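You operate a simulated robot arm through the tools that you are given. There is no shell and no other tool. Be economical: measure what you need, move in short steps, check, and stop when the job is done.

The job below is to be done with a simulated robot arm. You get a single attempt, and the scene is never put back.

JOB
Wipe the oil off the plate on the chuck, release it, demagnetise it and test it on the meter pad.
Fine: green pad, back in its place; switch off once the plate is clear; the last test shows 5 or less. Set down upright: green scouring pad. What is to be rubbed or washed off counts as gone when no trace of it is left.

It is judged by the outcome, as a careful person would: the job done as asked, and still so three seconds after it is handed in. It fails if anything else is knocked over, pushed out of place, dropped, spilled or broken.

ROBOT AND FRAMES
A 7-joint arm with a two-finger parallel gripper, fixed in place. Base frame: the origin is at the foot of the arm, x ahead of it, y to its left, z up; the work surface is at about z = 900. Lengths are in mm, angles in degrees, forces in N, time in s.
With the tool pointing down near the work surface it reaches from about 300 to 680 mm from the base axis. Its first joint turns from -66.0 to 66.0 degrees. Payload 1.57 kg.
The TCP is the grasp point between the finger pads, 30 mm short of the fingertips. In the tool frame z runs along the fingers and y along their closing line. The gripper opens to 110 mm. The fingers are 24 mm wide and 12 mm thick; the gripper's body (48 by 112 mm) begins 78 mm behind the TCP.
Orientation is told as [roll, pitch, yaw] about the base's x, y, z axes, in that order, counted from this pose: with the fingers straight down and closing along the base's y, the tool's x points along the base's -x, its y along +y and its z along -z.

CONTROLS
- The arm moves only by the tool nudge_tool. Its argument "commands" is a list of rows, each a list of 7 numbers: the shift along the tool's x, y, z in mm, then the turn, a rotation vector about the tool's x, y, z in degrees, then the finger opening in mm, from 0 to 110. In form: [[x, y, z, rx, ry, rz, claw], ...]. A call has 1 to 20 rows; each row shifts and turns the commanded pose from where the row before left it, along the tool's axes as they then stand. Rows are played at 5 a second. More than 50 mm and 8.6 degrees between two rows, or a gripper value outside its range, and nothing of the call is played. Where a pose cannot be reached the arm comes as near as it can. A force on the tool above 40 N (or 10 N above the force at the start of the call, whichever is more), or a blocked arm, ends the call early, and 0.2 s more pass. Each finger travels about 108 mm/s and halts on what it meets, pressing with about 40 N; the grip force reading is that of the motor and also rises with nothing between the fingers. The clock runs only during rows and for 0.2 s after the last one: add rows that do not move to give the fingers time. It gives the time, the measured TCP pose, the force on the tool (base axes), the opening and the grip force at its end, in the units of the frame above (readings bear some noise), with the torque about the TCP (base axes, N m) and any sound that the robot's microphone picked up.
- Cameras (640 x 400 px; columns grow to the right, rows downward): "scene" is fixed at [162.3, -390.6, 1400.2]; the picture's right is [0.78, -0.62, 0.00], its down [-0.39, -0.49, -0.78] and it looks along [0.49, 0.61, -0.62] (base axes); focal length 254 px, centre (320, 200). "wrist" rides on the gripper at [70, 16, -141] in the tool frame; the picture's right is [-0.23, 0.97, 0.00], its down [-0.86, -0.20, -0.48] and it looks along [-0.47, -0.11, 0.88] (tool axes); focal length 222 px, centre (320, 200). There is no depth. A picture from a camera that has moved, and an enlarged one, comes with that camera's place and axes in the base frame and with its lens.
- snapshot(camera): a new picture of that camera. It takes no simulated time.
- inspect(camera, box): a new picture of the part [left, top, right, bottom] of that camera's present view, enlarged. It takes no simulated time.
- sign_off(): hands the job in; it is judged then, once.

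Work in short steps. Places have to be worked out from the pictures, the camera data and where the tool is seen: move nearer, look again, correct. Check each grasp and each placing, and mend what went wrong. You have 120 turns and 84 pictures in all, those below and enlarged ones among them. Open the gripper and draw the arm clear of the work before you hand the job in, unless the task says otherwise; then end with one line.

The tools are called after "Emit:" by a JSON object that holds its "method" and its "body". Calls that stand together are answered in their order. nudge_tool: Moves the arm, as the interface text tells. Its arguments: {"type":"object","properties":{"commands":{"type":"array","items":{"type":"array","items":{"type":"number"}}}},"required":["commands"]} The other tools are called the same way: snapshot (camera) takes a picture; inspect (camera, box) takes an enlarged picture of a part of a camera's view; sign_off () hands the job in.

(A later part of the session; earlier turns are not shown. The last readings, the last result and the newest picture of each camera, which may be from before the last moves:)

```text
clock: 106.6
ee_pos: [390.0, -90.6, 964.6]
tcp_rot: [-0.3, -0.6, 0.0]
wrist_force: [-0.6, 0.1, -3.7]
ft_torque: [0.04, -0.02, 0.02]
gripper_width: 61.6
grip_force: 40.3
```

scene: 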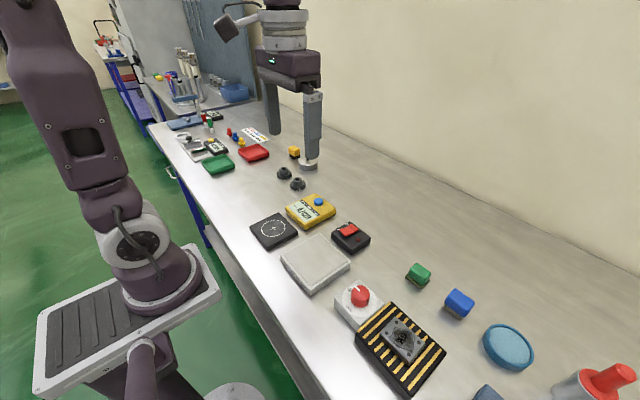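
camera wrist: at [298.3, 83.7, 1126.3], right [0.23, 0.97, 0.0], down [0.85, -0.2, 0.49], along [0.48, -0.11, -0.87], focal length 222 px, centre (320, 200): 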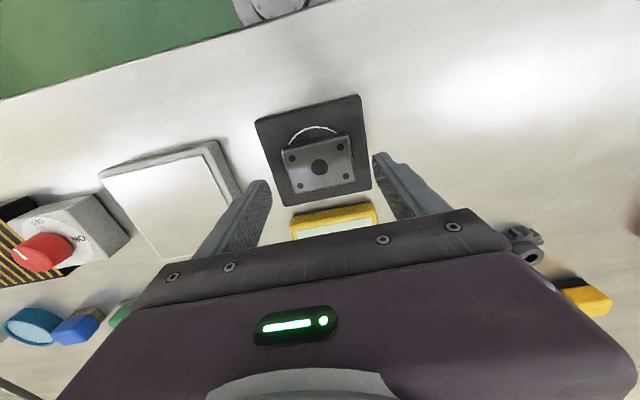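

Almost touching. One more step, a 2 s hold, then a very slow withdrawal (about 6–8 mm/s).

Emit:
{"method": "nudge_tool", "body": {"commands": [[0, 0, 1, 0, 0, 0, 50], [0, 0, 0.5, 0, 0, 0, 50], [0, 0, 0, 0, 0, 0, 50], [0, 0, 0, 0, 0, 0, 50], [0, 0, 0, 0, 0, 0, 50], [0, 0, 0, 0, 0, 0, 50], [0, 0, 0, 0, 0, 0, 50], [0, 0, 0, 0, 0, 0, 50], [0, 0, 0, 0, 0, 0, 50], [0, 0, 0, 0, 0, 0, 50], [0, 0, 0, 0, 0, 0, 50]]}}

Emit:
{"method": "nudge_tool", "body": {"commands": [[0, 0, -0.7, 0, 0, 0, 50], [0, 0, -0.7, 0, 0, 0, 50], [0, 0, -1, 0, 0, 0, 50], [0, 0, -1, 0, 0, 0, 50], [0, 0, -1.2, 0, 0, 0, 50], [0, 0, -1.2, 0, 0, 0, 50], [0, 0, -1.2, 0, 0, 0, 50], [0, 0, -1.2, 0, 0, 0, 50], [0, 0, -1.2, 0, 0, 0, 50], [0, 0, -1.2, 0, 0, 0, 50], [0, 0, -1.2, 0, 0, 0, 50], [0, 0, -1.2, 0, 0, 0, 50], [0, 0, -1.2, 0, 0, 0, 50], [0, 0, -1.2, 0, 0, 0, 50], [0, 0, -1.2, 0, 0, 0, 50], [0, 0, -1.2, 0, 0, 0, 50], [0, 0, -1.2, 0, 0, 0, 50], [0, 0, -1.2, 0, 0, 0, 50], [0, 0, -1.2, 0, 0, 0, 50], [0, 0, -1.2, 0, 0, 0, 50]]}}

Emit:
{"method": "nudge_tool", "body": {"commands": [[0, 0, -1.5, 0, 0, 0, 50], [0, 0, -1.5, 0, 0, 0, 50], [0, 0, -1.5, 0, 0, 0, 50], [0, 0, -1.5, 0, 0, 0, 50], [0, 0, -1.5, 0, 0, 0, 50], [0, 0, -1.5, 0, 0, 0, 50], [0, 0, -1.5, 0, 0, 0, 50], [0, 0, -1.5, 0, 0, 0, 50], [0, 0, -1.5, 0, 0, 0, 50], [0, 0, -1.5, 0, 0, 0, 50], [0, 0, -1.5, 0, 0, 0, 50], [0, 0, -1.5, 0, 0, 0, 50], [0, 0, -1.5, 0, 0, 0, 50], [0, 0, -1.5, 0, 0, 0, 50], [0, 0, -1.5, 0, 0, 0, 50], [0, 0, -1.5, 0, 0, 0, 50], [0, 0, -1.5, 0, 0, 0, 50], [0, 0, -1.5, 0, 0, 0, 50], [0, 0, -1.5, 0, 0, 0, 50], [0, 0, -1.5, 0, 0, 0, 50]]}}

Emit:
{"method": "nudge_tool", "body": {"commands": [[0, 0, -1.5, 0, 0, 0, 50], [0, 0, -1.5, 0, 0, 0, 50], [0, 0, -1.5, 0, 0, 0, 50], [0, 0, -1.5, 0, 0, 0, 50], [0, 0, -1.5, 0, 0, 0, 50], [0, 0, -1.5, 0, 0, 0, 50], [0, 0, -1.5, 0, 0, 0, 50], [0, 0, -1.5, 0, 0, 0, 50], [0, 0, -1.5, 0, 0, 0, 50], [0, 0, -1.5, 0, 0, 0, 50], [0, 0, -1.5, 0, 0, 0, 50], [0, 0, -1.5, 0, 0, 0, 50], [0, 0, -1.5, 0, 0, 0, 50], [0, 0, -1.5, 0, 0, 0, 50], [0, 0, -1.5, 0, 0, 0, 50], [0, 0, -1.5, 0, 0, 0, 50], [0, 0, -1.5, 0, 0, 0, 50], [0, 0, -1.5, 0, 0, 0, 50], [0, 0, -1.5, 0, 0, 0, 50], [0, 0, -1.5, 0, 0, 0, 50]]}}

Emit:
{"method": "nudge_tool", "body": {"commands": [[0, 0, -2, 0, 0, 0, 50], [0, 0, -2, 0, 0, 0, 50], [0, 0, -2, 0, 0, 0, 50], [0, 0, -2, 0, 0, 0, 50], [0, 0, -2, 0, 0, 0, 50], [0, 0, -2, 0, 0, 0, 50], [0, 0, -2, 0, 0, 0, 50], [0, 0, -2, 0, 0, 0, 50], [0, 0, -2, 0, 0, 0, 50], [0, 0, -2, 0, 0, 0, 50], [0, 0, -2, 0, 0, 0, 50], [0, 0, -2, 0, 0, 0, 50], [0, 0, -2, 0, 0, 0, 50], [0, 0, -2, 0, 0, 0, 50], [0, 0, -2, 0, 0, 0, 50], [0, 0, -2, 0, 0, 0, 50], [0, 0, -2, 0, 0, 0, 50], [0, 0, -2, 0, 0, 0, 50], [0, 0, -2, 0, 0, 0, 50], [0, 0, -2, 0, 0, 0, 50]]}}

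Emit:
{"method": "nudge_tool", "body": {"commands": [[0, 0, -2, 0, 0, 0, 50], [0, 0, -2, 0, 0, 0, 50], [0, 0, -2, 0, 0, 0, 50], [0, 0, -2, 0, 0, 0, 50], [0, 0, -2, 0, 0, 0, 50], [0, 0, -2, 0, 0, 0, 50], [0, 0, -2, 0, 0, 0, 50], [0, 0, -2, 0, 0, 0, 50], [0, 0, -2, 0, 0, 0, 50], [0, 0, -2, 0, 0, 0, 50], [0, 0, -2, 0, 0, 0, 50], [0, 0, -2, 0, 0, 0, 50], [0, 0, -2, 0, 0, 0, 50], [0, 0, -2, 0, 0, 0, 50], [0, 0, -2, 0, 0, 0, 50], [0, 0, -2, 0, 0, 0, 50], [0, 0, -2, 0, 0, 0, 50], [0, 0, -2, 0, 0, 0, 50], [0, 0, -2, 0, 0, 0, 50], [0, 0, -2, 0, 0, 0, 50]]}}

```text
clock: 109.0
ee_pos: [388.5, -90.0, 964.6]
tcp_rot: [-0.2, -0.5, 0.0]
wrist_force: [0.3, 1.0, -3.7]
ft_torque: [0.01, 0.01, -0.03]
gripper_width: 61.5
grip_force: 39.9
```

```text
clock: 113.2
ee_pos: [388.4, -90.3, 985.3]
tcp_rot: [-0.2, -0.7, 0.0]
wrist_force: [0.0, 0.6, -3.2]
ft_torque: [0.01, -0.02, -0.01]
gripper_width: 61.4
grip_force: 40.0
```

```text
clock: 117.4
ee_pos: [387.2, -92.2, 1016.6]
tcp_rot: [-0.1, -0.5, 0.1]
wrist_force: [-0.4, 0.7, -3.9]
ft_torque: [0.02, 0.01, 0.01]
gripper_width: 61.1
grip_force: 39.2
```

```text
clock: 121.6
ee_pos: [386.6, -92.4, 1044.4]
tcp_rot: [-0.2, -0.6, 0.1]
wrist_force: [-0.3, 0.3, -3.0]
ft_torque: [-0.04, 0.02, -0.01]
gripper_width: 61.5
grip_force: 40.1
```

```text
clock: 125.8
ee_pos: [388.4, -91.1, 1086.7]
tcp_rot: [-0.2, -0.7, 0.1]
wrist_force: [0.1, 0.5, -4.2]
ft_torque: [0.0, 0.0, 0.02]
gripper_width: 61.7
grip_force: 39.8
```

```text
clock: 130.0
ee_pos: [385.7, -90.6, 1126.4]
tcp_rot: [-0.2, -0.6, 0.1]
wrist_force: [0.0, -1.2, -3.9]
ft_torque: [0.0, -0.03, 0.02]
gripper_width: 61.6
grip_force: 40.1
```

Slow withdrawal done. I'm moving slowly across to the meter pad while still high.

Emit:
{"method": "nudge_tool", "body": {"commands": [[1, 7.8, 0, 0, 0, 0, 50], [1, 7.8, 0, 0, 0, 0, 50], [1, 7.8, 0, 0, 0, 0, 50], [1, 7.8, 0, 0, 0, 0, 50], [1, 7.8, 0, 0, 0, 0, 50], [1, 7.8, 0, 0, 0, 0, 50], [1, 7.8, 0, 0, 0, 0, 50], [1, 7.8, 0, 0, 0, 0, 50], [1, 7.8, 0, 0, 0, 0, 50], [1, 7.8, 0, 0, 0, 0, 50], [1, 7.8, 0, 0, 0, 0, 50], [1, 7.8, 0, 0, 0, 0, 50], [1, 7.8, 0, 0, 0, 0, 50], [1, 7.8, 0, 0, 0, 0, 50], [1, 7.8, 0, 0, 0, 0, 50], [1, 7.8, 0, 0, 0, 0, 50], [1, 7.8, 0, 0, 0, 0, 50], [1, 7.8, 0, 0, 0, 0, 50], [1, 7.8, 0, 0, 0, 0, 50], [1, 7.8, 0, 0, 0, 0, 50]]}}

Emit:
{"method": "nudge_tool", "body": {"commands": [[0, 0, 15, 0, 0, 0, 50], [0, 0, 15, 0, 0, 0, 50], [0, 0, 15, 0, 0, 0, 50], [0, 0, 15, 0, 0, 0, 50], [0, 0, 15, 0, 0, 0, 50], [0, 0, 15, 0, 0, 0, 50], [0, 0, 15, 0, 0, 0, 50], [0, 0, 15, 0, 0, 0, 50], [0, 0, 15, 0, 0, 0, 50], [0, 0, 12, 0, 0, 0, 50], [0, 0, 10, 0, 0, 0, 50], [0, 0, 0, 0, 0, 0, 50], [0, 0, 0, 0, 0, 0, 50]]}}

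Emit:
{"method": "inspect", "body": {"camera": "scene", "box": [230, 170, 350, 260]}}

```text
clock: 134.2
ee_pos: [366.0, 64.7, 1125.2]
tcp_rot: [-0.2, -0.6, 0.2]
wrist_force: [0.7, -0.2, -3.0]
ft_torque: [0.02, -0.02, 0.03]
gripper_width: 61.4
grip_force: 40.1
```

```text
clock: 137.0
ee_pos: [368.3, 66.7, 968.6]
tcp_rot: [-0.2, -0.6, 0.2]
wrist_force: [-0.8, 0.3, -3.4]
ft_torque: [0.01, 0.0, -0.02]
gripper_width: 62.0
grip_force: 39.9
```

```text
4.44 times, centred on (290, 215) of scene
camera zoom: at [162.4, -390.6, 1400.2], right [0.78, -0.62, 0.0], down [-0.39, -0.49, -0.78], along [0.49, 0.61, -0.62], focal length 1131 px, centre (453, 133)
```

zoom: 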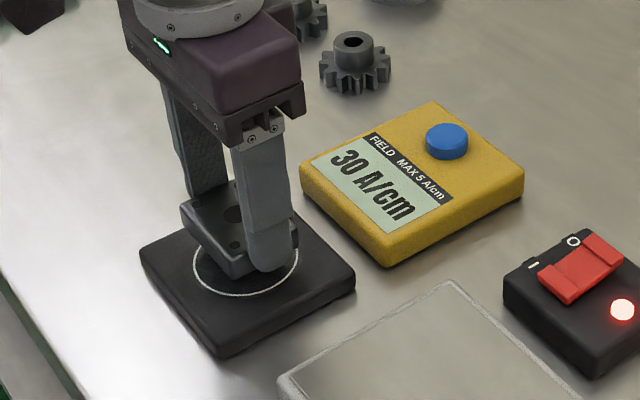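

Well aligned. I'll lower to contact (expected around z 950).

Emit:
{"method": "nudge_tool", "body": {"commands": [[0, 0, 5, 0, 0, 0, 50], [0, 0, 5, 0, 0, 0, 50], [0, 0, 4, 0, 0, 0, 50], [0, 0, 0, 0, 0, 0, 50]]}}

Emit:
{"method": "nudge_tool", "body": {"commands": [[0, 0, 1.5, 0, 0, 0, 50], [0, 0, 1, 0, 0, 0, 50], [0, 0, 0, 0, 0, 0, 50]]}}

Emit:
{"method": "nudge_tool", "body": {"commands": [[0, 0, 1.2, 0, 0, 0, 50], [0, 0, 0, 0, 0, 0, 50]]}}

```text
clock: 138.0
ee_pos: [368.8, 65.1, 954.2]
tcp_rot: [-0.2, -0.7, 0.1]
wrist_force: [-0.6, 0.1, -3.2]
ft_torque: [-0.02, 0.0, 0.01]
gripper_width: 61.7
grip_force: 39.8
```

```text
clock: 138.8
ee_pos: [369.1, 65.3, 952.3]
tcp_rot: [-0.2, -0.7, 0.1]
wrist_force: [1.5, 0.1, 7.8]
ft_torque: [0.37, 0.14, -0.05]
gripper_width: 61.6
grip_force: 39.9
```

```text
clock: 139.4
ee_pos: [368.7, 66.3, 951.2]
tcp_rot: [-0.2, -0.7, 0.2]
wrist_force: [-4.6, 5.9, 29.4]
ft_torque: [0.21, 0.12, -0.09]
gripper_width: 61.6
grip_force: 39.3
```

Contact. I'll relieve, open slowly and lift, then move above the O end with the fingers closed.

Emit:
{"method": "nudge_tool", "body": {"commands": [[0, 0, -1, 0, 0, 0, 50], [0, 0, 0, 0, 0, 0, 61], [0, 0, 0, 0, 0, 0, 63], [0, 0, 0, 0, 0, 0, 65], [0, 0, 0, 0, 0, 0, 67], [0, 0, 0, 0, 0, 0, 70], [0, 0, 0, 0, 0, 0, 73], [0, 0, 0, 0, 0, 0, 77], [0, 0, 0, 0, 0, 0, 82], [0, 0, 0, 0, 0, 0, 86], [0, 0, 0, 0, 0, 0, 86], [0, 0, -20, 0, 0, 0, 86], [0, 0, -40, 0, 0, 0, 86], [0, 0, -40, 0, 0, 0, 86], [0, 0, 0, 0, 0, 0, 86]]}}

Emit:
{"method": "nudge_tool", "body": {"commands": [[-27, -24, 0, 0, 0, 0, 60], [-27, -24, 0, 0, 0, 0, 40], [-27, -24, 0, 0, 0, 0, 20], [-27, -24, 0, 0, 0, 0, 0], [-27, -24, 0, 0, 0, 0, 0], [-27, -23, 20, 0, 0, 0, 0], [0, 0, 30, 0, 0, 0, 0], [0, 0, 25, 0, 0, 0, 0], [0, 0, 0, 0, 0, 0, 0], [0, 0, 0, 0, 0, 0, 0]]}}

Emit:
{"method": "inspect", "body": {"camera": "scene", "box": [230, 170, 390, 280]}}

```text
clock: 142.6
ee_pos: [369.9, 65.3, 1055.3]
tcp_rot: [-0.2, -0.6, 0.1]
wrist_force: [0.1, -0.4, -0.6]
ft_torque: [0.0, 0.02, -0.03]
gripper_width: 86.0
grip_force: 0.1
```

```text
clock: 144.8
ee_pos: [533.6, -74.5, 979.7]
tcp_rot: [-0.2, -0.5, 0.1]
wrist_force: [0.3, 0.0, -0.6]
ft_torque: [-0.04, -0.02, 0.0]
gripper_width: 0.0
grip_force: 21.0
```

```text
3.64 times, centred on (310, 225) of scene
camera zoom: at [162.3, -390.6, 1400.2], right [0.78, -0.62, 0.0], down [-0.39, -0.49, -0.78], along [0.49, 0.61, -0.62], focal length 925 px, centre (356, 109)
```

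zoom: 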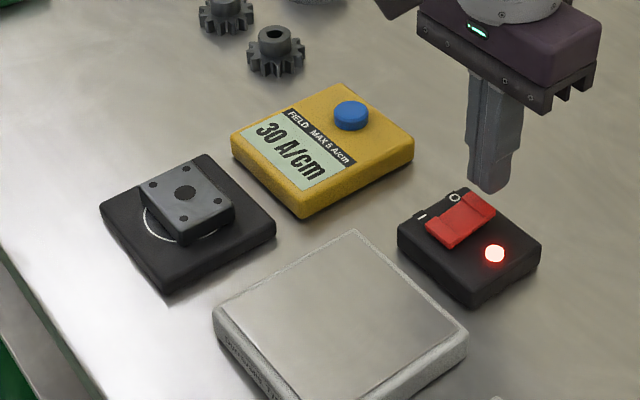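

The plate is on the pad. Switching off with the O end.

Emit:
{"method": "nudge_tool", "body": {"commands": [[2, -1, 5, 0, 0, 0, 0], [0, 0, 5, 0, 0, 0, 0], [0, 0, 4, 0, 0, 0, 0], [0, 0, 2, 0, 0, 0, 0], [0, 0, 1, 0, 0, 0, 0], [0, 0, 1, 0, 0, 0, 0], [0, 0, 0, 0, 0, 0, 0]]}}

```text
clock: 146.4
ee_pos: [529.0, -78.1, 962.1]
tcp_rot: [-0.3, -0.8, 0.0]
wrist_force: [-4.7, 3.7, 36.5]
ft_torque: [0.05, 0.62, -0.24]
gripper_width: 0.0
grip_force: 21.2
heard: click
```

It clicked. I'm lifting, moving to the button at (520,65), and pressing as before (click at z≈961).

Emit:
{"method": "nudge_tool", "body": {"commands": [[0, 0, -35, 0, 0, 0, 0], [0, 0, -40, 0, 0, 0, 0], [2.5, 36, 0, 0, 0, 0, 0], [2.5, 36, 0, 0, 0, 0, 0], [2.5, 36, 0, 0, 0, 0, 0], [2.5, 34, 0, 0, 0, 0, 0], [0, 0, 30, 0, 0, 0, 0], [0, 0, 35, 0, 0, 0, 0], [0, 0, 0, 0, 0, 0, 0], [0, 0, 0, 0, 0, 0, 0]]}}

Emit:
{"method": "nudge_tool", "body": {"commands": [[0, 0, 3, 0, 0, 0, 0], [0, 0, 3, 0, 0, 0, 0], [0, 0, 2, 0, 0, 0, 0], [0, 0, 2, 0, 0, 0, 0], [0, 0, 1.5, 0, 0, 0, 0], [0, 0, 0, 0, 0, 0, 0]]}}

Emit:
{"method": "inspect", "body": {"camera": "scene", "box": [230, 170, 390, 280]}}

```text
clock: 148.6
ee_pos: [517.1, 63.3, 968.1]
tcp_rot: [-0.2, -0.6, 0.3]
wrist_force: [-0.1, 0.4, 0.2]
ft_torque: [-0.01, -0.01, -0.01]
gripper_width: 0.0
grip_force: 21.5
```

```text
clock: 150.0
ee_pos: [517.9, 62.7, 958.2]
tcp_rot: [-0.1, -0.7, 0.2]
wrist_force: [3.5, 4.2, 12.4]
ft_torque: [0.1, -0.07, 0.02]
gripper_width: 0.0
grip_force: 21.1
heard: click
```

```text
3.64 times, centred on (310, 225) of scene
camera zoom: at [162.2, -390.5, 1400.2], right [0.78, -0.62, 0.0], down [-0.39, -0.49, -0.78], along [0.49, 0.61, -0.62], focal length 925 px, centre (356, 109)
```

zoom: 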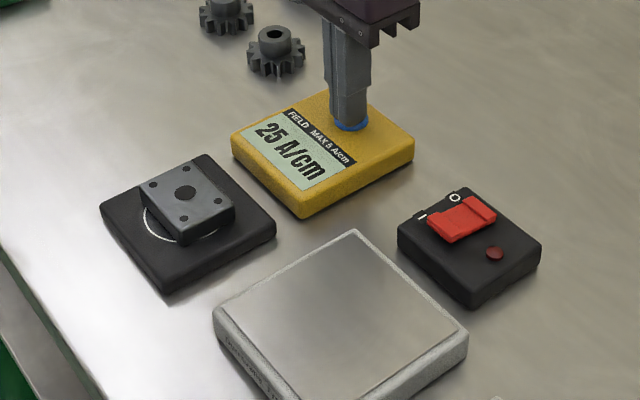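

It reads 25 A/cm, hardly better despite the slow withdrawal. So the likely cause is that at switch-off the plate sat only about 158 mm from the demagnetiser, not really clear. This time I'll take it much farther, set it down on free table near (370,255), switch off, and only then bring it to the meter. First, switch on again.

Emit:
{"method": "nudge_tool", "body": {"commands": [[0, 0, -35, 0, 0, 0, 0], [0, 0, -40, 0, 0, 0, 0], [6, -35, 0, 0, 0, 0, 0], [6, -35, 0, 0, 0, 0, 0], [6, -34, 0, 0, 0, 0, 0], [6, -34, 0, 0, 0, 0, 0], [0, 0, 30, 0, 0, 0, 0], [0, 0, 32, 0, 0, 0, 0], [0, 0, 0, 0, 0, 0, 0], [0, 0, 0, 0, 0, 0, 0]]}}

Emit:
{"method": "nudge_tool", "body": {"commands": [[0, 0, 2, 0, 0, 0, 0], [0, 0, 2, 0, 0, 0, 0], [0, 0, 2, 0, 0, 0, 0], [0, 0, 1, 0, 0, 0, 0], [0, 0, 0, 0, 0, 0, 0]]}}

```text
clock: 152.2
ee_pos: [493.9, -78.0, 973.2]
tcp_rot: [-0.2, -0.6, 0.1]
wrist_force: [-0.4, 0.4, 0.4]
ft_torque: [-0.03, -0.01, 0.0]
gripper_width: 0.1
grip_force: 21.4
```

```text
clock: 153.4
ee_pos: [495.6, -74.9, 964.0]
tcp_rot: [-0.2, -0.6, 0.2]
wrist_force: [-0.2, -2.1, 1.6]
ft_torque: [-0.04, 0.06, 0.02]
gripper_width: 0.0
grip_force: 21.6
```

Emit:
{"method": "nudge_tool", "body": {"commands": [[0, 0, 1.5, 0, 0, 0, 0], [0, 0, 1.5, 0, 0, 0, 0], [0, 0, 1, 0, 0, 0, 0], [0, 0, 0, 0, 0, 0, 0]]}}

```text
clock: 154.4
ee_pos: [495.0, -74.6, 962.6]
tcp_rot: [-0.2, -0.7, 0.0]
wrist_force: [-8.5, 3.5, 36.3]
ft_torque: [0.11, -0.19, -0.08]
gripper_width: 0.0
grip_force: 21.4
heard: click
```

It clicked on. Returning to the plate on the pad and viewing before descending.

Emit:
{"method": "nudge_tool", "body": {"commands": [[0, 0, -35, 0, 0, 0, 0], [0, 0, -45, 0, 0, 0, 20], [25, 28.2, 0, 0, 0, 0, 40], [25, 28.2, 0, 0, 0, 0, 60], [25, 28.2, 0, 0, 0, 0, 80], [25, 28.2, 0, 0, 0, 0, 86], [25, 28.2, 0, 0, 0, 0, 86], [0, 0, 30, 0, 0, 0, 86], [0, 0, 25, 0, 0, 0, 86], [0, 0, 0, 0, 0, 0, 86], [0, 0, 0, 0, 0, 0, 86]]}}

Emit:
{"method": "inspect", "body": {"camera": "wrist", "box": [220, 70, 420, 230]}}

Emit:
{"method": "snapshot", "body": {"camera": "scene"}}

```text
clock: 156.8
ee_pos: [369.4, 66.9, 986.4]
tcp_rot: [-0.3, -0.7, 0.2]
wrist_force: [-0.7, 0.4, 0.9]
ft_torque: [0.0, 0.05, 0.01]
gripper_width: 86.1
grip_force: 0.0
```

```text
2.50 times, centred on (320, 150) of wrist
camera zoom: at [298.5, 83.5, 1127.6], right [0.23, 0.97, 0.0], down [0.85, -0.2, 0.49], along [0.48, -0.11, -0.87], focal length 555 px, centre (320, 325)
```

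zoom: 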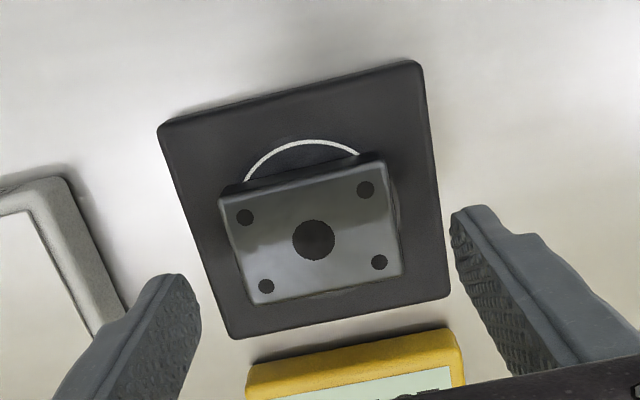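

```text
15 pictures are left
```

scene: 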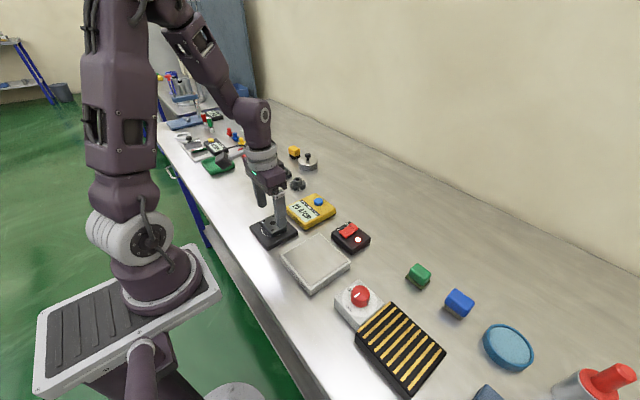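

The lamp is on and the plate is between the fingers. Grasping as before and lifting.

Emit:
{"method": "nudge_tool", "body": {"commands": [[0, 0, 18, 0, 0, 0, 86], [0, 0, 17, 0, 0, 0, 86], [0, 0, 0, 0, 0, 0, 80], [0, 0, 0, 0, 0, 0, 75], [0, 0, 0, 0, 0, 0, 70], [0, 0, 0, 0, 0, 0, 66], [0, 0, 0, 0, 0, 0, 62], [0, 0, 0, 0, 0, 0, 57], [0, 0, 0, 0, 0, 0, 50], [0, 0, 0, 0, 0, 0, 50], [0, 0, -5, 0, 0, 0, 50], [0, 0, -15, 0, 0, 0, 50], [0, 0, -40, 0, 0, 0, 50], [0, 0, 0, 0, 0, 0, 50]]}}

Emit:
{"method": "nudge_tool", "body": {"commands": [[-3, -26, 0, 0, 0, 0, 50], [-3, -26, 0, 0, 0, 0, 50], [-3, -26, 0, 0, 0, 0, 50], [-3, -26, 0, 0, 0, 0, 50], [-3, -26, 0, 0, 0, 0, 50], [-4, -27, 0, 0, 0, 0, 50], [0, 0, 10, 0, 0, 0, 50], [0, 0, 10, 0, 0, 0, 50], [0, 0, 10, 0, 0, 0, 50], [0, 0, 9, 0, 0, 0, 50], [0, 0, 0, 0, 0, 0, 50], [0, 0, 0, 0, 0, 0, 50]]}}

Emit:
{"method": "nudge_tool", "body": {"commands": [[0, 0, 2, 0, 0, 0, 50], [0, 0, 2, 0, 0, 0, 50], [0, 0, 0, 0, 0, 0, 50]]}}

```text
clock: 159.8
ee_pos: [367.3, 69.8, 1009.4]
tcp_rot: [-0.1, -0.7, 0.1]
wrist_force: [0.5, -0.4, -3.7]
ft_torque: [-0.01, -0.02, 0.01]
gripper_width: 61.6
grip_force: 40.0
```

```text
clock: 162.4
ee_pos: [388.8, -90.7, 970.3]
tcp_rot: [-0.2, -0.6, 0.1]
wrist_force: [0.1, 0.6, -4.1]
ft_torque: [-0.01, 0.01, 0.0]
gripper_width: 61.9
grip_force: 40.3
```

```text
clock: 163.2
ee_pos: [388.2, -90.7, 965.6]
tcp_rot: [-0.2, -0.6, 0.1]
wrist_force: [0.2, 0.9, -3.4]
ft_torque: [-0.05, 0.0, 0.0]
gripper_width: 61.9
grip_force: 40.0
```

Near the surface. Stepping to contact.

Emit:
{"method": "nudge_tool", "body": {"commands": [[0, 0, 1, 0, 0, 0, 50], [0, 0, 1, 0, 0, 0, 50], [0, 0, 0, 0, 0, 0, 50]]}}

Emit:
{"method": "nudge_tool", "body": {"commands": [[0, 0, 1, 0, 0, 0, 50], [0, 0, 0, 0, 0, 0, 50], [0, 0, 0, 0, 0, 0, 50], [0, 0, 0, 0, 0, 0, 50], [0, 0, 0, 0, 0, 0, 50], [0, 0, 0, 0, 0, 0, 50]]}}

```text
clock: 164.0
ee_pos: [390.0, -90.2, 964.5]
tcp_rot: [-0.1, -0.6, 0.0]
wrist_force: [-0.3, -0.4, -3.4]
ft_torque: [0.02, -0.02, -0.01]
gripper_width: 61.7
grip_force: 40.4
```

```text
clock: 165.4
ee_pos: [389.3, -90.9, 963.6]
tcp_rot: [-0.2, -0.6, 0.0]
wrist_force: [-0.9, 0.6, -3.9]
ft_torque: [0.04, 0.01, 0.0]
gripper_width: 61.6
grip_force: 40.0
```

Within about a millimetre of the surface. Slow withdrawal upward (accelerating only with distance), then sideways far off to y≈255.

Emit:
{"method": "nudge_tool", "body": {"commands": [[0, 0, -1, 0, 0, 0, 50], [0, 0, -1, 0, 0, 0, 50], [0, 0, -1.5, 0, 0, 0, 50], [0, 0, -1.5, 0, 0, 0, 50], [0, 0, -1.5, 0, 0, 0, 50], [0, 0, -1.5, 0, 0, 0, 50], [0, 0, -1.5, 0, 0, 0, 50], [0, 0, -1.5, 0, 0, 0, 50], [0, 0, -1.5, 0, 0, 0, 50], [0, 0, -1.5, 0, 0, 0, 50], [0, 0, -1.5, 0, 0, 0, 50], [0, 0, -1.5, 0, 0, 0, 50], [0, 0, -1.5, 0, 0, 0, 50], [0, 0, -1.5, 0, 0, 0, 50], [0, 0, -1.5, 0, 0, 0, 50], [0, 0, -1.5, 0, 0, 0, 50], [0, 0, -1.5, 0, 0, 0, 50], [0, 0, -1.5, 0, 0, 0, 50], [0, 0, -1.5, 0, 0, 0, 50], [0, 0, -1.5, 0, 0, 0, 50]]}}

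Emit:
{"method": "nudge_tool", "body": {"commands": [[0, 0, -2, 0, 0, 0, 50], [0, 0, -2, 0, 0, 0, 50], [0, 0, -2, 0, 0, 0, 50], [0, 0, -2, 0, 0, 0, 50], [0, 0, -2, 0, 0, 0, 50], [0, 0, -2, 0, 0, 0, 50], [0, 0, -2, 0, 0, 0, 50], [0, 0, -2, 0, 0, 0, 50], [0, 0, -2, 0, 0, 0, 50], [0, 0, -2, 0, 0, 0, 50], [0, 0, -2, 0, 0, 0, 50], [0, 0, -2, 0, 0, 0, 50], [0, 0, -2, 0, 0, 0, 50], [0, 0, -2, 0, 0, 0, 50], [0, 0, -2, 0, 0, 0, 50], [0, 0, -2, 0, 0, 0, 50], [0, 0, -2, 0, 0, 0, 50], [0, 0, -2, 0, 0, 0, 50], [0, 0, -2, 0, 0, 0, 50], [0, 0, -2, 0, 0, 0, 50]]}}

Emit:
{"method": "nudge_tool", "body": {"commands": [[0, 0, -2.5, 0, 0, 0, 50], [0, 0, -2.5, 0, 0, 0, 50], [0, 0, -2.5, 0, 0, 0, 50], [0, 0, -2.5, 0, 0, 0, 50], [0, 0, -2.5, 0, 0, 0, 50], [0, 0, -2.5, 0, 0, 0, 50], [0, 0, -2.5, 0, 0, 0, 50], [0, 0, -2.5, 0, 0, 0, 50], [0, 0, -2.5, 0, 0, 0, 50], [0, 0, -2.5, 0, 0, 0, 50], [0, 0, -2.5, 0, 0, 0, 50], [0, 0, -2.5, 0, 0, 0, 50], [0, 0, -2.5, 0, 0, 0, 50], [0, 0, -2.5, 0, 0, 0, 50], [0, 0, -2.5, 0, 0, 0, 50], [0, 0, -2.5, 0, 0, 0, 50], [0, 0, -2.5, 0, 0, 0, 50], [0, 0, -2.5, 0, 0, 0, 50], [0, 0, -2.5, 0, 0, 0, 50], [0, 0, -2.5, 0, 0, 0, 50]]}}

Emit:
{"method": "nudge_tool", "body": {"commands": [[0, 0, -4, 0, 0, 0, 50], [0, 0, -4, 0, 0, 0, 50], [0, 0, -4, 0, 0, 0, 50], [0, 0, -4, 0, 0, 0, 50], [0, 0, -4, 0, 0, 0, 50], [0, 0, -4, 0, 0, 0, 50], [0, 0, -4, 0, 0, 0, 50], [0, 0, -4, 0, 0, 0, 50], [0, 0, -4, 0, 0, 0, 50], [0, 0, -4, 0, 0, 0, 50], [0, 0, -4, 0, 0, 0, 50], [0, 0, -4, 0, 0, 0, 50], [0, 0, -4, 0, 0, 0, 50], [0, 0, -4, 0, 0, 0, 50], [0, 0, -4, 0, 0, 0, 50], [0, 0, -4, 0, 0, 0, 50], [0, 0, -4, 0, 0, 0, 50], [0, 0, -4, 0, 0, 0, 50], [0, 0, -4, 0, 0, 0, 50], [0, 0, -4, 0, 0, 0, 50]]}}

Emit:
{"method": "nudge_tool", "body": {"commands": [[1, 8, 0, 0, 0, 0, 50], [1, 8, 0, 0, 0, 0, 50], [1, 8, 0, 0, 0, 0, 50], [1, 8, 0, 0, 0, 0, 50], [1, 8, 0, 0, 0, 0, 50], [1, 8, 0, 0, 0, 0, 50], [1, 8, 0, 0, 0, 0, 50], [1, 8, 0, 0, 0, 0, 50], [1, 8, 0, 0, 0, 0, 50], [1, 8, 0, 0, 0, 0, 50], [1, 8, 0, 0, 0, 0, 50], [1, 8, 0, 0, 0, 0, 50], [1, 8, 0, 0, 0, 0, 50], [1, 8, 0, 0, 0, 0, 50], [1, 8, 0, 0, 0, 0, 50], [1, 8, 0, 0, 0, 0, 50], [1, 8, 0, 0, 0, 0, 50], [1, 8, 0, 0, 0, 0, 50], [1, 8, 0, 0, 0, 0, 50], [1, 8, 0, 0, 0, 0, 50]]}}

Emit:
{"method": "nudge_tool", "body": {"commands": [[0, 15, 0, 0, 0, 0, 50], [0, 15, 0, 0, 0, 0, 50], [0, 15, 0, 0, 0, 0, 50], [0, 15, 0, 0, 0, 0, 50], [0, 15, 0, 0, 0, 0, 50], [0, 15, 0, 0, 0, 0, 50], [0, 15, 0, 0, 0, 0, 50], [0, 15, 0, 0, 0, 0, 50], [0, 15, 0, 0, 0, 0, 50], [0, 15, 0, 0, 0, 0, 50], [0, 15, 0, 0, 0, 0, 50], [0, 15, 0, 0, 0, 0, 50], [0, 0, 30, 0, 0, 0, 50], [0, 0, 30, 0, 0, 0, 50], [0, 0, 30, 0, 0, 0, 50], [0, 0, 0, 0, 0, 0, 50], [0, 0, 0, 0, 0, 0, 50]]}}

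Emit:
{"method": "snapshot", "body": {"camera": "wrist"}}

```text
clock: 169.6
ee_pos: [388.4, -91.8, 992.7]
tcp_rot: [-0.2, -0.6, 0.1]
wrist_force: [0.2, -0.5, -4.0]
ft_torque: [0.0, 0.03, 0.0]
gripper_width: 61.3
grip_force: 39.9
```

```text
clock: 173.8
ee_pos: [386.6, -89.8, 1033.1]
tcp_rot: [-0.2, -0.6, 0.2]
wrist_force: [0.0, -0.1, -3.9]
ft_torque: [-0.05, 0.01, 0.0]
gripper_width: 61.5
grip_force: 40.7
```

```text
clock: 178.0
ee_pos: [388.1, -90.5, 1083.2]
tcp_rot: [-0.1, -0.7, 0.2]
wrist_force: [-0.3, -0.2, -4.1]
ft_torque: [-0.04, -0.01, -0.05]
gripper_width: 61.8
grip_force: 40.1
```

```text
clock: 182.2
ee_pos: [386.2, -89.7, 1160.6]
tcp_rot: [-0.2, -0.6, 0.1]
wrist_force: [-0.5, 0.0, -3.8]
ft_torque: [-0.02, 0.0, -0.01]
gripper_width: 61.3
grip_force: 40.0
```

```text
clock: 186.4
ee_pos: [367.1, 69.9, 1162.7]
tcp_rot: [-0.1, -0.5, 0.1]
wrist_force: [-0.2, 0.0, -3.7]
ft_torque: [0.02, -0.03, -0.04]
gripper_width: 61.6
grip_force: 40.1
```

```text
clock: 190.0
ee_pos: [365.3, 247.9, 1070.5]
tcp_rot: [-0.2, -0.7, 0.2]
wrist_force: [0.0, -0.3, -3.9]
ft_torque: [-0.01, -0.01, -0.01]
gripper_width: 61.5
grip_force: 40.2
```

```text
14 pictures are left
camera wrist: at [294.5, 264.8, 1212.0], right [0.23, 0.97, 0.0], down [0.85, -0.2, 0.49], along [0.48, -0.11, -0.87], focal length 222 px, centre (320, 200)
```

wrist: 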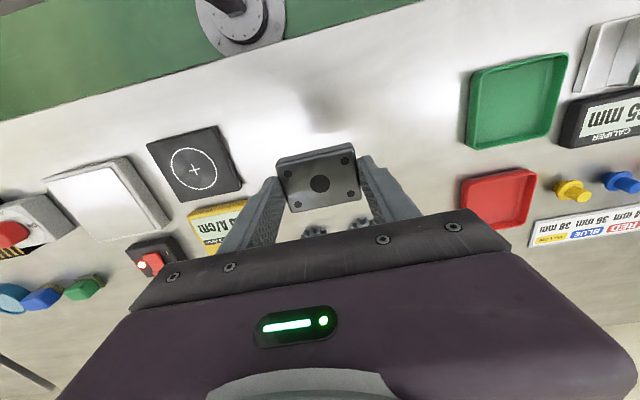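

The table below (366,248) is clear of everything. I'm lowering there; contact expected near TCP z≈937.

Emit:
{"method": "nudge_tool", "body": {"commands": [[0, 0, 30, 0, 0, 0, 50], [0, 0, 30, 0, 0, 0, 50], [0, 0, 30, 0, 0, 0, 50], [0, 0, 20, 0, 0, 0, 50], [0, 0, 14, 0, 0, 0, 50], [0, 0, 5, 0, 0, 0, 50], [0, 0, 0, 0, 0, 0, 50], [0, 0, 0, 0, 0, 0, 50]]}}

Emit:
{"method": "nudge_tool", "body": {"commands": [[0, 0, 1.5, 0, 0, 0, 50], [0, 0, 1, 0, 0, 0, 50], [0, 0, 0, 0, 0, 0, 50]]}}

Emit:
{"method": "nudge_tool", "body": {"commands": [[0, 0, 1.2, 0, 0, 0, 50], [0, 0, 0, 0, 0, 0, 50]]}}

```text
clock: 191.8
ee_pos: [368.3, 248.7, 942.4]
tcp_rot: [-0.2, -0.6, 0.1]
wrist_force: [-0.7, 0.2, -3.6]
ft_torque: [0.0, -0.02, -0.02]
gripper_width: 61.8
grip_force: 40.1
```

```text
clock: 192.6
ee_pos: [367.7, 247.8, 939.9]
tcp_rot: [-0.2, -0.7, 0.2]
wrist_force: [0.1, 0.2, -3.3]
ft_torque: [-0.01, 0.0, -0.04]
gripper_width: 61.5
grip_force: 39.7
```

```text
clock: 193.2
ee_pos: [368.8, 248.4, 938.9]
tcp_rot: [-0.2, -0.6, 0.1]
wrist_force: [-0.6, -0.3, -3.8]
ft_torque: [0.03, 0.01, -0.01]
gripper_width: 61.6
grip_force: 40.0
```

Emit:
{"method": "nudge_tool", "body": {"commands": [[0, 0, 1.2, 0, 0, 0, 50], [0, 0, 0, 0, 0, 0, 50]]}}

Emit:
{"method": "nudge_tool", "body": {"commands": [[0, 0, 1.2, 0, 0, 0, 50], [0, 0, 0, 0, 0, 0, 50]]}}

Emit:
{"method": "nudge_tool", "body": {"commands": [[0, 0, 0.8, 0, 0, 0, 50], [0, 0, 0, 0, 0, 0, 50]]}}

```text
clock: 193.8
ee_pos: [368.4, 248.6, 938.4]
tcp_rot: [-0.2, -0.7, 0.1]
wrist_force: [0.2, -1.1, -3.6]
ft_torque: [0.0, -0.05, 0.01]
gripper_width: 61.6
grip_force: 40.4
```

```text
clock: 194.4
ee_pos: [367.8, 248.5, 935.6]
tcp_rot: [-0.2, -0.5, 0.1]
wrist_force: [-0.6, 0.1, -3.6]
ft_torque: [0.01, 0.01, 0.01]
gripper_width: 61.3
grip_force: 39.8
```

```text
clock: 195.0
ee_pos: [367.0, 249.5, 935.5]
tcp_rot: [-0.2, -0.6, 0.1]
wrist_force: [0.7, -0.1, -3.2]
ft_torque: [-0.01, -0.06, 0.02]
gripper_width: 61.6
grip_force: 40.0
```

Emit:
{"method": "nudge_tool", "body": {"commands": [[0, 0, 1, 0, 0, 0, 50], [0, 0, 0, 0, 0, 0, 50]]}}

Emit:
{"method": "nudge_tool", "body": {"commands": [[0, 0, 0.8, 0, 0, 0, 50], [0, 0, 0, 0, 0, 0, 50]]}}

```text
clock: 195.6
ee_pos: [368.0, 248.4, 936.3]
tcp_rot: [-0.1, -0.6, 0.2]
wrist_force: [-4.0, -2.2, 14.5]
ft_torque: [0.36, 0.24, 0.08]
gripper_width: 61.5
grip_force: 39.5
```

```text
clock: 196.2
ee_pos: [368.4, 249.1, 935.2]
tcp_rot: [-0.2, -0.5, 0.2]
wrist_force: [-7.5, -5.5, 30.0]
ft_torque: [-0.15, 0.16, 0.08]
gripper_width: 61.6
grip_force: 40.4
```

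Contact. Releasing slowly and lifting, then going to the O end of the switch with the fingers closed.

Emit:
{"method": "nudge_tool", "body": {"commands": [[0, 0, -0.8, 0, 0, 0, 50], [0, 0, 0, 0, 0, 0, 61], [0, 0, 0, 0, 0, 0, 63], [0, 0, 0, 0, 0, 0, 65], [0, 0, 0, 0, 0, 0, 67], [0, 0, 0, 0, 0, 0, 70], [0, 0, 0, 0, 0, 0, 73], [0, 0, 0, 0, 0, 0, 77], [0, 0, 0, 0, 0, 0, 82], [0, 0, 0, 0, 0, 0, 86], [0, 0, 0, 0, 0, 0, 86], [0, 0, -20, 0, 0, 0, 86], [0, 0, -40, 0, 0, 0, 86], [0, 0, -45, 0, 0, 0, 86], [0, 0, 0, 0, 0, 0, 86]]}}

Emit:
{"method": "nudge_tool", "body": {"commands": [[-20, -40, 0, 0, 0, 0, 60], [-20, -40, 0, 0, 0, 0, 40], [-20, -40, 0, 0, 0, 0, 20], [-20, -40, 0, 0, 0, 0, 0], [-20, -40, 0, 0, 0, 0, 0], [-20, -40, 0, 0, 0, 0, 0], [-20, -40, 0, 0, 0, 0, 0], [-23, -44, 0, 0, 0, 0, 0], [0, 0, 30, 0, 0, 0, 0], [0, 0, 30, 0, 0, 0, 0], [0, 0, 0, 0, 0, 0, 0], [0, 0, 0, 0, 0, 0, 0]]}}

Emit:
{"method": "snapshot", "body": {"camera": "scene"}}

```text
clock: 199.4
ee_pos: [367.4, 248.2, 1041.5]
tcp_rot: [-0.2, -0.4, 0.0]
wrist_force: [0.3, -0.4, 0.2]
ft_torque: [0.01, 0.01, 0.01]
gripper_width: 86.2
grip_force: 0.0
```

```text
clock: 202.0
ee_pos: [532.0, -76.2, 981.4]
tcp_rot: [-0.2, -0.6, 0.1]
wrist_force: [0.2, -0.6, 0.2]
ft_torque: [0.0, -0.01, -0.02]
gripper_width: 0.0
grip_force: 21.0
```

```text
13 pictures are left
```

scene: 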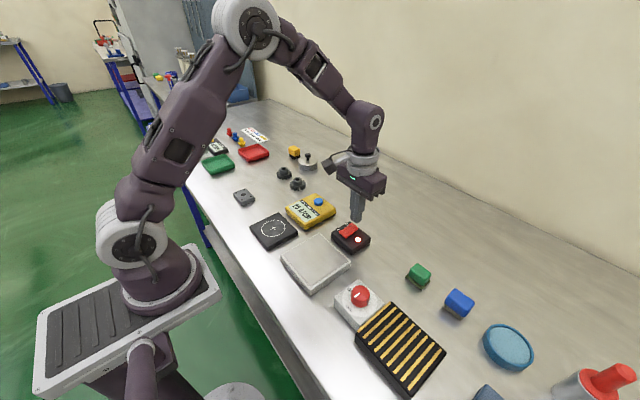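

The plate is lying far away on clear table. Pressing O now.

Emit:
{"method": "nudge_tool", "body": {"commands": [[0, 0, 5, 0, 0, 0, 0], [0, 0, 5, 0, 0, 0, 0], [0, 0, 4, 0, 0, 0, 0], [0, 0, 2, 0, 0, 0, 0], [0, 0, 1.5, 0, 0, 0, 0], [0, 0, 1, 0, 0, 0, 0], [0, 0, 0, 0, 0, 0, 0]]}}

```text
clock: 203.6
ee_pos: [532.0, -75.8, 963.9]
tcp_rot: [-0.2, -0.6, 0.2]
wrist_force: [0.6, -0.3, 0.3]
ft_torque: [-0.03, 0.01, 0.0]
gripper_width: 0.0
grip_force: 21.7
```

Emit:
{"method": "nudge_tool", "body": {"commands": [[1.5, 0, 1, 0, 0, 0, 0], [0, 0, 1, 0, 0, 0, 0], [0, 0, 1, 0, 0, 0, 0], [0, 0, 1, 0, 0, 0, 0], [0, 0, 0, 0, 0, 0, 0]]}}

```text
clock: 204.7
ee_pos: [530.7, -74.0, 961.6]
tcp_rot: [-0.1, -0.8, 0.2]
wrist_force: [-0.9, 0.5, 6.5]
ft_torque: [0.03, 0.13, 0.0]
gripper_width: 0.0
grip_force: 21.5
heard: click
stopped in row 5: the force on the tool passed its limit at 42 N (the readings are from after the stop); the commanded pose is now the measured one
```

It clicked off. Going back to the plate at (368,248.5).

Emit:
{"method": "nudge_tool", "body": {"commands": [[0, 0, -35, 0, 0, 0, 0], [0, 0, -45, 0, 0, 0, 0], [20.3, 40.3, 0, 0, 0, 0, 0], [20.3, 40.3, 0, 0, 0, 0, 0], [20.3, 40.3, 0, 0, 0, 0, 0], [20.3, 40.3, 0, 0, 0, 0, 20], [20.3, 40.3, 0, 0, 0, 0, 40], [20.3, 40.3, 0, 0, 0, 0, 60], [20.3, 40.3, 0, 0, 0, 0, 80], [20.3, 40.3, 0, 0, 0, 0, 86], [0, 0, 35, 0, 0, 0, 86], [0, 0, 30, 0, 0, 0, 86], [0, 0, 0, 0, 0, 0, 86], [0, 0, 0, 0, 0, 0, 86]]}}

Emit:
{"method": "snapshot", "body": {"camera": "wrist"}}

```text
clock: 207.7
ee_pos: [366.5, 247.8, 977.2]
tcp_rot: [-0.1, -0.8, 0.2]
wrist_force: [-1.0, 0.2, 0.3]
ft_torque: [0.02, 0.0, 0.0]
gripper_width: 86.0
grip_force: 0.0
```

```text
12 pictures are left
camera wrist: at [294.9, 264.2, 1118.5], right [0.22, 0.97, 0.0], down [0.85, -0.2, 0.49], along [0.48, -0.11, -0.87], focal length 222 px, centre (320, 200)
```

wrist: 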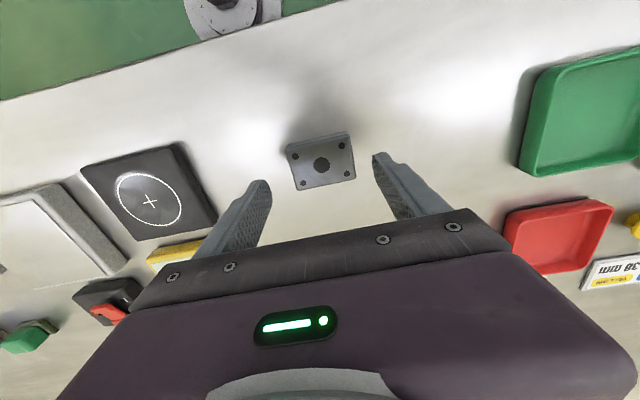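

Aligned. Grasping the plate, lifting, and carrying it to the meter pad (x about 6 mm less than last time, for better centring).

Emit:
{"method": "nudge_tool", "body": {"commands": [[0, 0, 21, 0, 0, 0, 86], [0, 0, 19, 0, 0, 0, 86], [0, 0, 0, 0, 0, 0, 80], [0, 0, 0, 0, 0, 0, 75], [0, 0, 0, 0, 0, 0, 70], [0, 0, 0, 0, 0, 0, 66], [0, 0, 0, 0, 0, 0, 62], [0, 0, 0, 0, 0, 0, 57], [0, 0, 0, 0, 0, 0, 50], [0, 0, 0, 0, 0, 0, 50], [0, 0, -5, 0, 0, 0, 50], [0, 0, -25, 0, 0, 0, 50], [0, 0, -30, 0, 0, 0, 50], [0, 0, 0, 0, 0, 0, 50]]}}

Emit:
{"method": "nudge_tool", "body": {"commands": [[1, -30, 0, 0, 0, 0, 50], [1, -30, 0, 0, 0, 0, 50], [1, -30, 0, 0, 0, 0, 50], [1, -30, 0, 0, 0, 0, 50], [1, -30, 0, 0, 0, 0, 50], [0, -32, 0, 0, 0, 0, 50], [0, 0, 15, 0, 0, 0, 50], [0, 0, 13, 0, 0, 0, 50], [0, 0, 0, 0, 0, 0, 50], [0, 0, 0, 0, 0, 0, 50]]}}

Emit:
{"method": "inspect", "body": {"camera": "scene", "box": [230, 170, 390, 280]}}

```text
clock: 210.7
ee_pos: [366.8, 246.2, 992.7]
tcp_rot: [-0.1, -0.7, 0.2]
wrist_force: [0.2, -0.5, -4.5]
ft_torque: [-0.02, 0.01, 0.01]
gripper_width: 61.6
grip_force: 39.7
```

```text
clock: 212.9
ee_pos: [363.7, 65.0, 967.3]
tcp_rot: [0.0, -0.8, 0.2]
wrist_force: [0.1, -0.6, -3.4]
ft_torque: [-0.04, -0.01, -0.03]
gripper_width: 61.7
grip_force: 40.2
```

```text
3.64 times, centred on (310, 225) of scene
camera zoom: at [162.3, -390.6, 1400.2], right [0.78, -0.62, 0.0], down [-0.39, -0.49, -0.78], along [0.49, 0.61, -0.62], focal length 925 px, centre (356, 109)
```

zoom: 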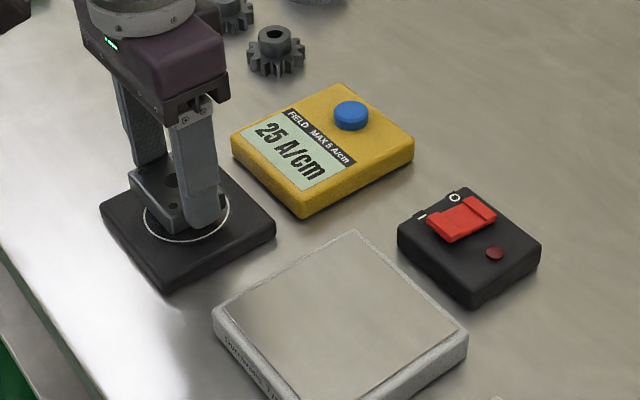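

The demagnetiser is off and the plate is over the circle. Lowering to contact (z≈951).

Emit:
{"method": "nudge_tool", "body": {"commands": [[0, 0, 5, 0, 0, 0, 50], [0, 0, 4, 0, 0, 0, 50], [0, 0, 4, 0, 0, 0, 50], [0, 0, 0, 0, 0, 0, 50]]}}

Emit:
{"method": "nudge_tool", "body": {"commands": [[0, 0, 1.2, 0, 0, 0, 50], [0, 0, 1, 0, 0, 0, 50], [0, 0, 0, 0, 0, 0, 50]]}}

Emit:
{"method": "nudge_tool", "body": {"commands": [[0, 0, 1, 0, 0, 0, 50], [0, 0, 0, 0, 0, 0, 50]]}}

```text
clock: 213.9
ee_pos: [364.1, 65.4, 953.8]
tcp_rot: [-0.1, -0.8, 0.2]
wrist_force: [0.1, -1.2, -2.8]
ft_torque: [0.0, -0.01, 0.01]
gripper_width: 61.6
grip_force: 40.1
```

```text
clock: 214.7
ee_pos: [363.6, 65.4, 952.0]
tcp_rot: [-0.2, -0.8, 0.2]
wrist_force: [-2.2, -4.7, 30.7]
ft_torque: [-0.14, 0.1, 0.02]
gripper_width: 61.5
grip_force: 40.3
```

```text
clock: 215.3
ee_pos: [364.5, 65.1, 949.9]
tcp_rot: [-0.2, -0.7, 0.1]
wrist_force: [-3.4, -5.8, 29.5]
ft_torque: [-0.14, 0.07, 0.06]
gripper_width: 61.7
grip_force: 39.9
```

Contact. Releasing, lifting, and going to above the button.

Emit:
{"method": "nudge_tool", "body": {"commands": [[0, 0, -1.5, 0, 0, 0, 50], [0, 0, 0, 0, 0, 0, 61], [0, 0, 0, 0, 0, 0, 63], [0, 0, 0, 0, 0, 0, 65], [0, 0, 0, 0, 0, 0, 67], [0, 0, 0, 0, 0, 0, 70], [0, 0, 0, 0, 0, 0, 73], [0, 0, 0, 0, 0, 0, 77], [0, 0, 0, 0, 0, 0, 82], [0, 0, 0, 0, 0, 0, 86], [0, 0, 0, 0, 0, 0, 86], [0, 0, -20, 0, 0, 0, 86], [0, 0, -40, 0, 0, 0, 86], [0, 0, -30, 0, 0, 0, 86], [0, 0, 0, 0, 0, 0, 86]]}}

Emit:
{"method": "nudge_tool", "body": {"commands": [[-39, 0, 0, 0, 0, 0, 60], [-39, 0, 0, 0, 0, 0, 40], [-39, 0, 0, 0, 0, 0, 20], [-39, 0, 0, 0, 0, 0, 0], [0, 0, 0, 0, 0, 0, 0], [0, 0, 35, 0, 0, 0, 0], [0, 0, 35, 0, 0, 0, 0], [0, 0, 0, 0, 0, 0, 0], [0, 0, 0, 0, 0, 0, 0]]}}

Emit:
{"method": "inspect", "body": {"camera": "scene", "box": [230, 170, 390, 280]}}

```text
clock: 218.5
ee_pos: [362.0, 65.1, 1039.2]
tcp_rot: [-0.2, -0.8, 0.2]
wrist_force: [-0.2, -0.2, -1.0]
ft_torque: [-0.02, -0.01, -0.04]
gripper_width: 86.0
grip_force: 0.1
```

```text
clock: 220.5
ee_pos: [520.4, 67.0, 972.2]
tcp_rot: [-0.2, -0.6, 0.2]
wrist_force: [0.1, 0.6, 0.2]
ft_torque: [0.02, -0.04, 0.0]
gripper_width: 0.2
grip_force: 21.6
```

```text
3.64 times, centred on (310, 225) of scene
camera zoom: at [162.3, -390.6, 1400.2], right [0.78, -0.62, 0.0], down [-0.39, -0.49, -0.78], along [0.49, 0.61, -0.62], focal length 925 px, centre (356, 109)
```

zoom: 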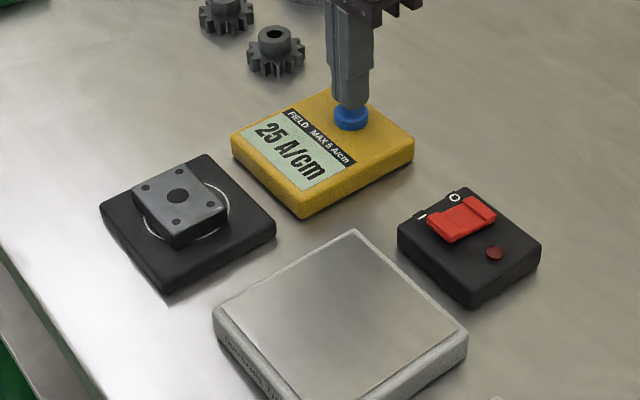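

The plate is on the circle and the tip is over the button. Pressing.

Emit:
{"method": "nudge_tool", "body": {"commands": [[0, 0, 3, 0, 0, 0, 0], [0, 0, 3, 0, 0, 0, 0], [0, 0, 2, 0, 0, 0, 0], [0, 0, 2, 0, 0, 0, 0], [0, 0, 2, 0, 0, 0, 0], [0, 0, 1.5, 0, 0, 0, 0], [0, 0, 0, 0, 0, 0, 0]]}}

Emit:
{"method": "inspect", "body": {"camera": "scene", "box": [230, 170, 390, 280]}}

```text
clock: 222.1
ee_pos: [520.5, 65.2, 960.4]
tcp_rot: [-0.1, -0.8, 0.2]
wrist_force: [0.3, 0.5, 3.9]
ft_torque: [0.01, 0.02, -0.03]
gripper_width: 0.1
grip_force: 21.1
heard: click
```

```text
3.64 times, centred on (310, 225) of scene
camera zoom: at [162.3, -390.6, 1400.2], right [0.78, -0.62, 0.0], down [-0.39, -0.49, -0.78], along [0.49, 0.61, -0.62], focal length 925 px, centre (356, 109)
```

zoom: 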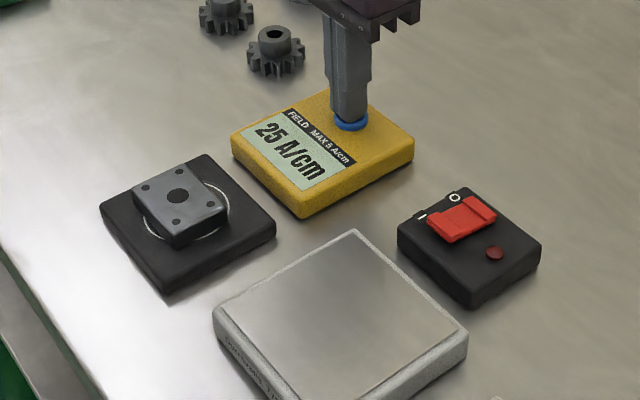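

It still reads 25. The demagnetiser's side has printed text, so I'll read it for any hint about proper use before trying again.

Emit:
{"method": "inspect", "body": {"camera": "scene", "box": [276, 240, 326, 296]}}

```text
7.14 times, centred on (301, 268) of scene
camera zoom: at [162.3, -390.6, 1400.2], right [0.78, -0.62, 0.0], down [-0.39, -0.49, -0.78], along [0.49, 0.61, -0.62], focal length 1817 px, centre (456, -286)
```

zoom: 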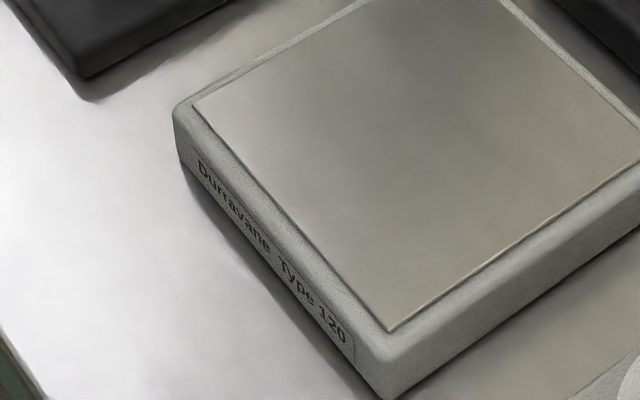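

No instruction there. Readings of 30, 25, 25 suggest exposure is too weak, so this time I'll stroke the plate back and forth over the live surface (including a turn), then draw it off sideways slowly. First, switch on again.

Emit:
{"method": "nudge_tool", "body": {"commands": [[0, 0, -35, 0, 0, 0, 0], [0, 0, -40, 0, 0, 0, 0], [6, -35, 0, 0, 0, 0, 0], [6, -35, 0, 0, 0, 0, 0], [6, -35, 0, 0, 0, 0, 0], [6.5, -35, 0, 0, 0, 0, 0], [0, 0, 30, 0, 0, 0, 0], [0, 0, 32, 0, 0, 0, 0], [0, 0, 0, 0, 0, 0, 0], [0, 0, 0, 0, 0, 0, 0]]}}

Emit:
{"method": "nudge_tool", "body": {"commands": [[0, 0, 2, 0, 0, 0, 0], [0, 0, 2, 0, 0, 0, 0], [0, 0, 2, 0, 0, 0, 0], [0, 0, 1.5, 0, 0, 0, 0], [0, 0, 1.5, 0, 0, 0, 0], [0, 0, 1, 0, 0, 0, 0], [0, 0, 0, 0, 0, 0, 0]]}}

```text
clock: 224.3
ee_pos: [496.5, -73.4, 976.2]
tcp_rot: [-0.1, -0.8, 0.2]
wrist_force: [-0.9, 0.3, 1.1]
ft_torque: [-0.02, 0.03, -0.01]
gripper_width: 0.0
grip_force: 21.7
```

```text
clock: 225.9
ee_pos: [495.9, -73.4, 961.9]
tcp_rot: [-0.1, -0.6, 0.2]
wrist_force: [0.2, 0.5, 0.1]
ft_torque: [0.01, 0.02, -0.04]
gripper_width: 0.0
grip_force: 20.5
heard: click
```

It clicked on. Returning to grasp the plate on the pad, then carrying it to the demagnetiser.

Emit:
{"method": "nudge_tool", "body": {"commands": [[0, 0, -35, 0, 0, 0, 0], [0, 0, -45, 0, 0, 0, 20], [26.3, 27.9, 0, 0, 0, 0, 40], [26.3, 27.9, 0, 0, 0, 0, 60], [26.3, 27.9, 0, 0, 0, 0, 80], [26.3, 27.9, 0, 0, 0, 0, 86], [26.3, 27.9, 0, 0, 0, 0, 86], [0, 0, 30, 0, 0, 0, 86], [0, 0, 25, 0, 0, 0, 86], [0, 0, 0, 0, 0, 0, 86], [0, 0, 0, 0, 0, 0, 86]]}}

Emit:
{"method": "snapshot", "body": {"camera": "wrist"}}

```text
clock: 228.3
ee_pos: [363.7, 65.6, 984.2]
tcp_rot: [-0.2, -0.8, 0.3]
wrist_force: [0.4, -0.7, 0.5]
ft_torque: [-0.03, 0.02, -0.03]
gripper_width: 85.8
grip_force: 0.2
```

```text
7 pictures are left
camera wrist: at [291.4, 81.8, 1125.1], right [0.22, 0.97, 0.0], down [0.85, -0.2, 0.49], along [0.48, -0.11, -0.87], focal length 222 px, centre (320, 200)
```

wrist: 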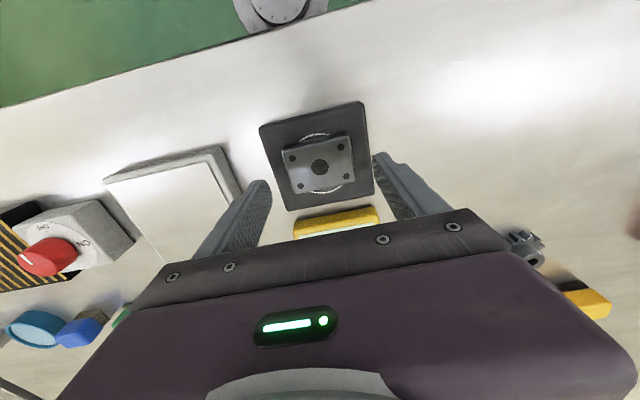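

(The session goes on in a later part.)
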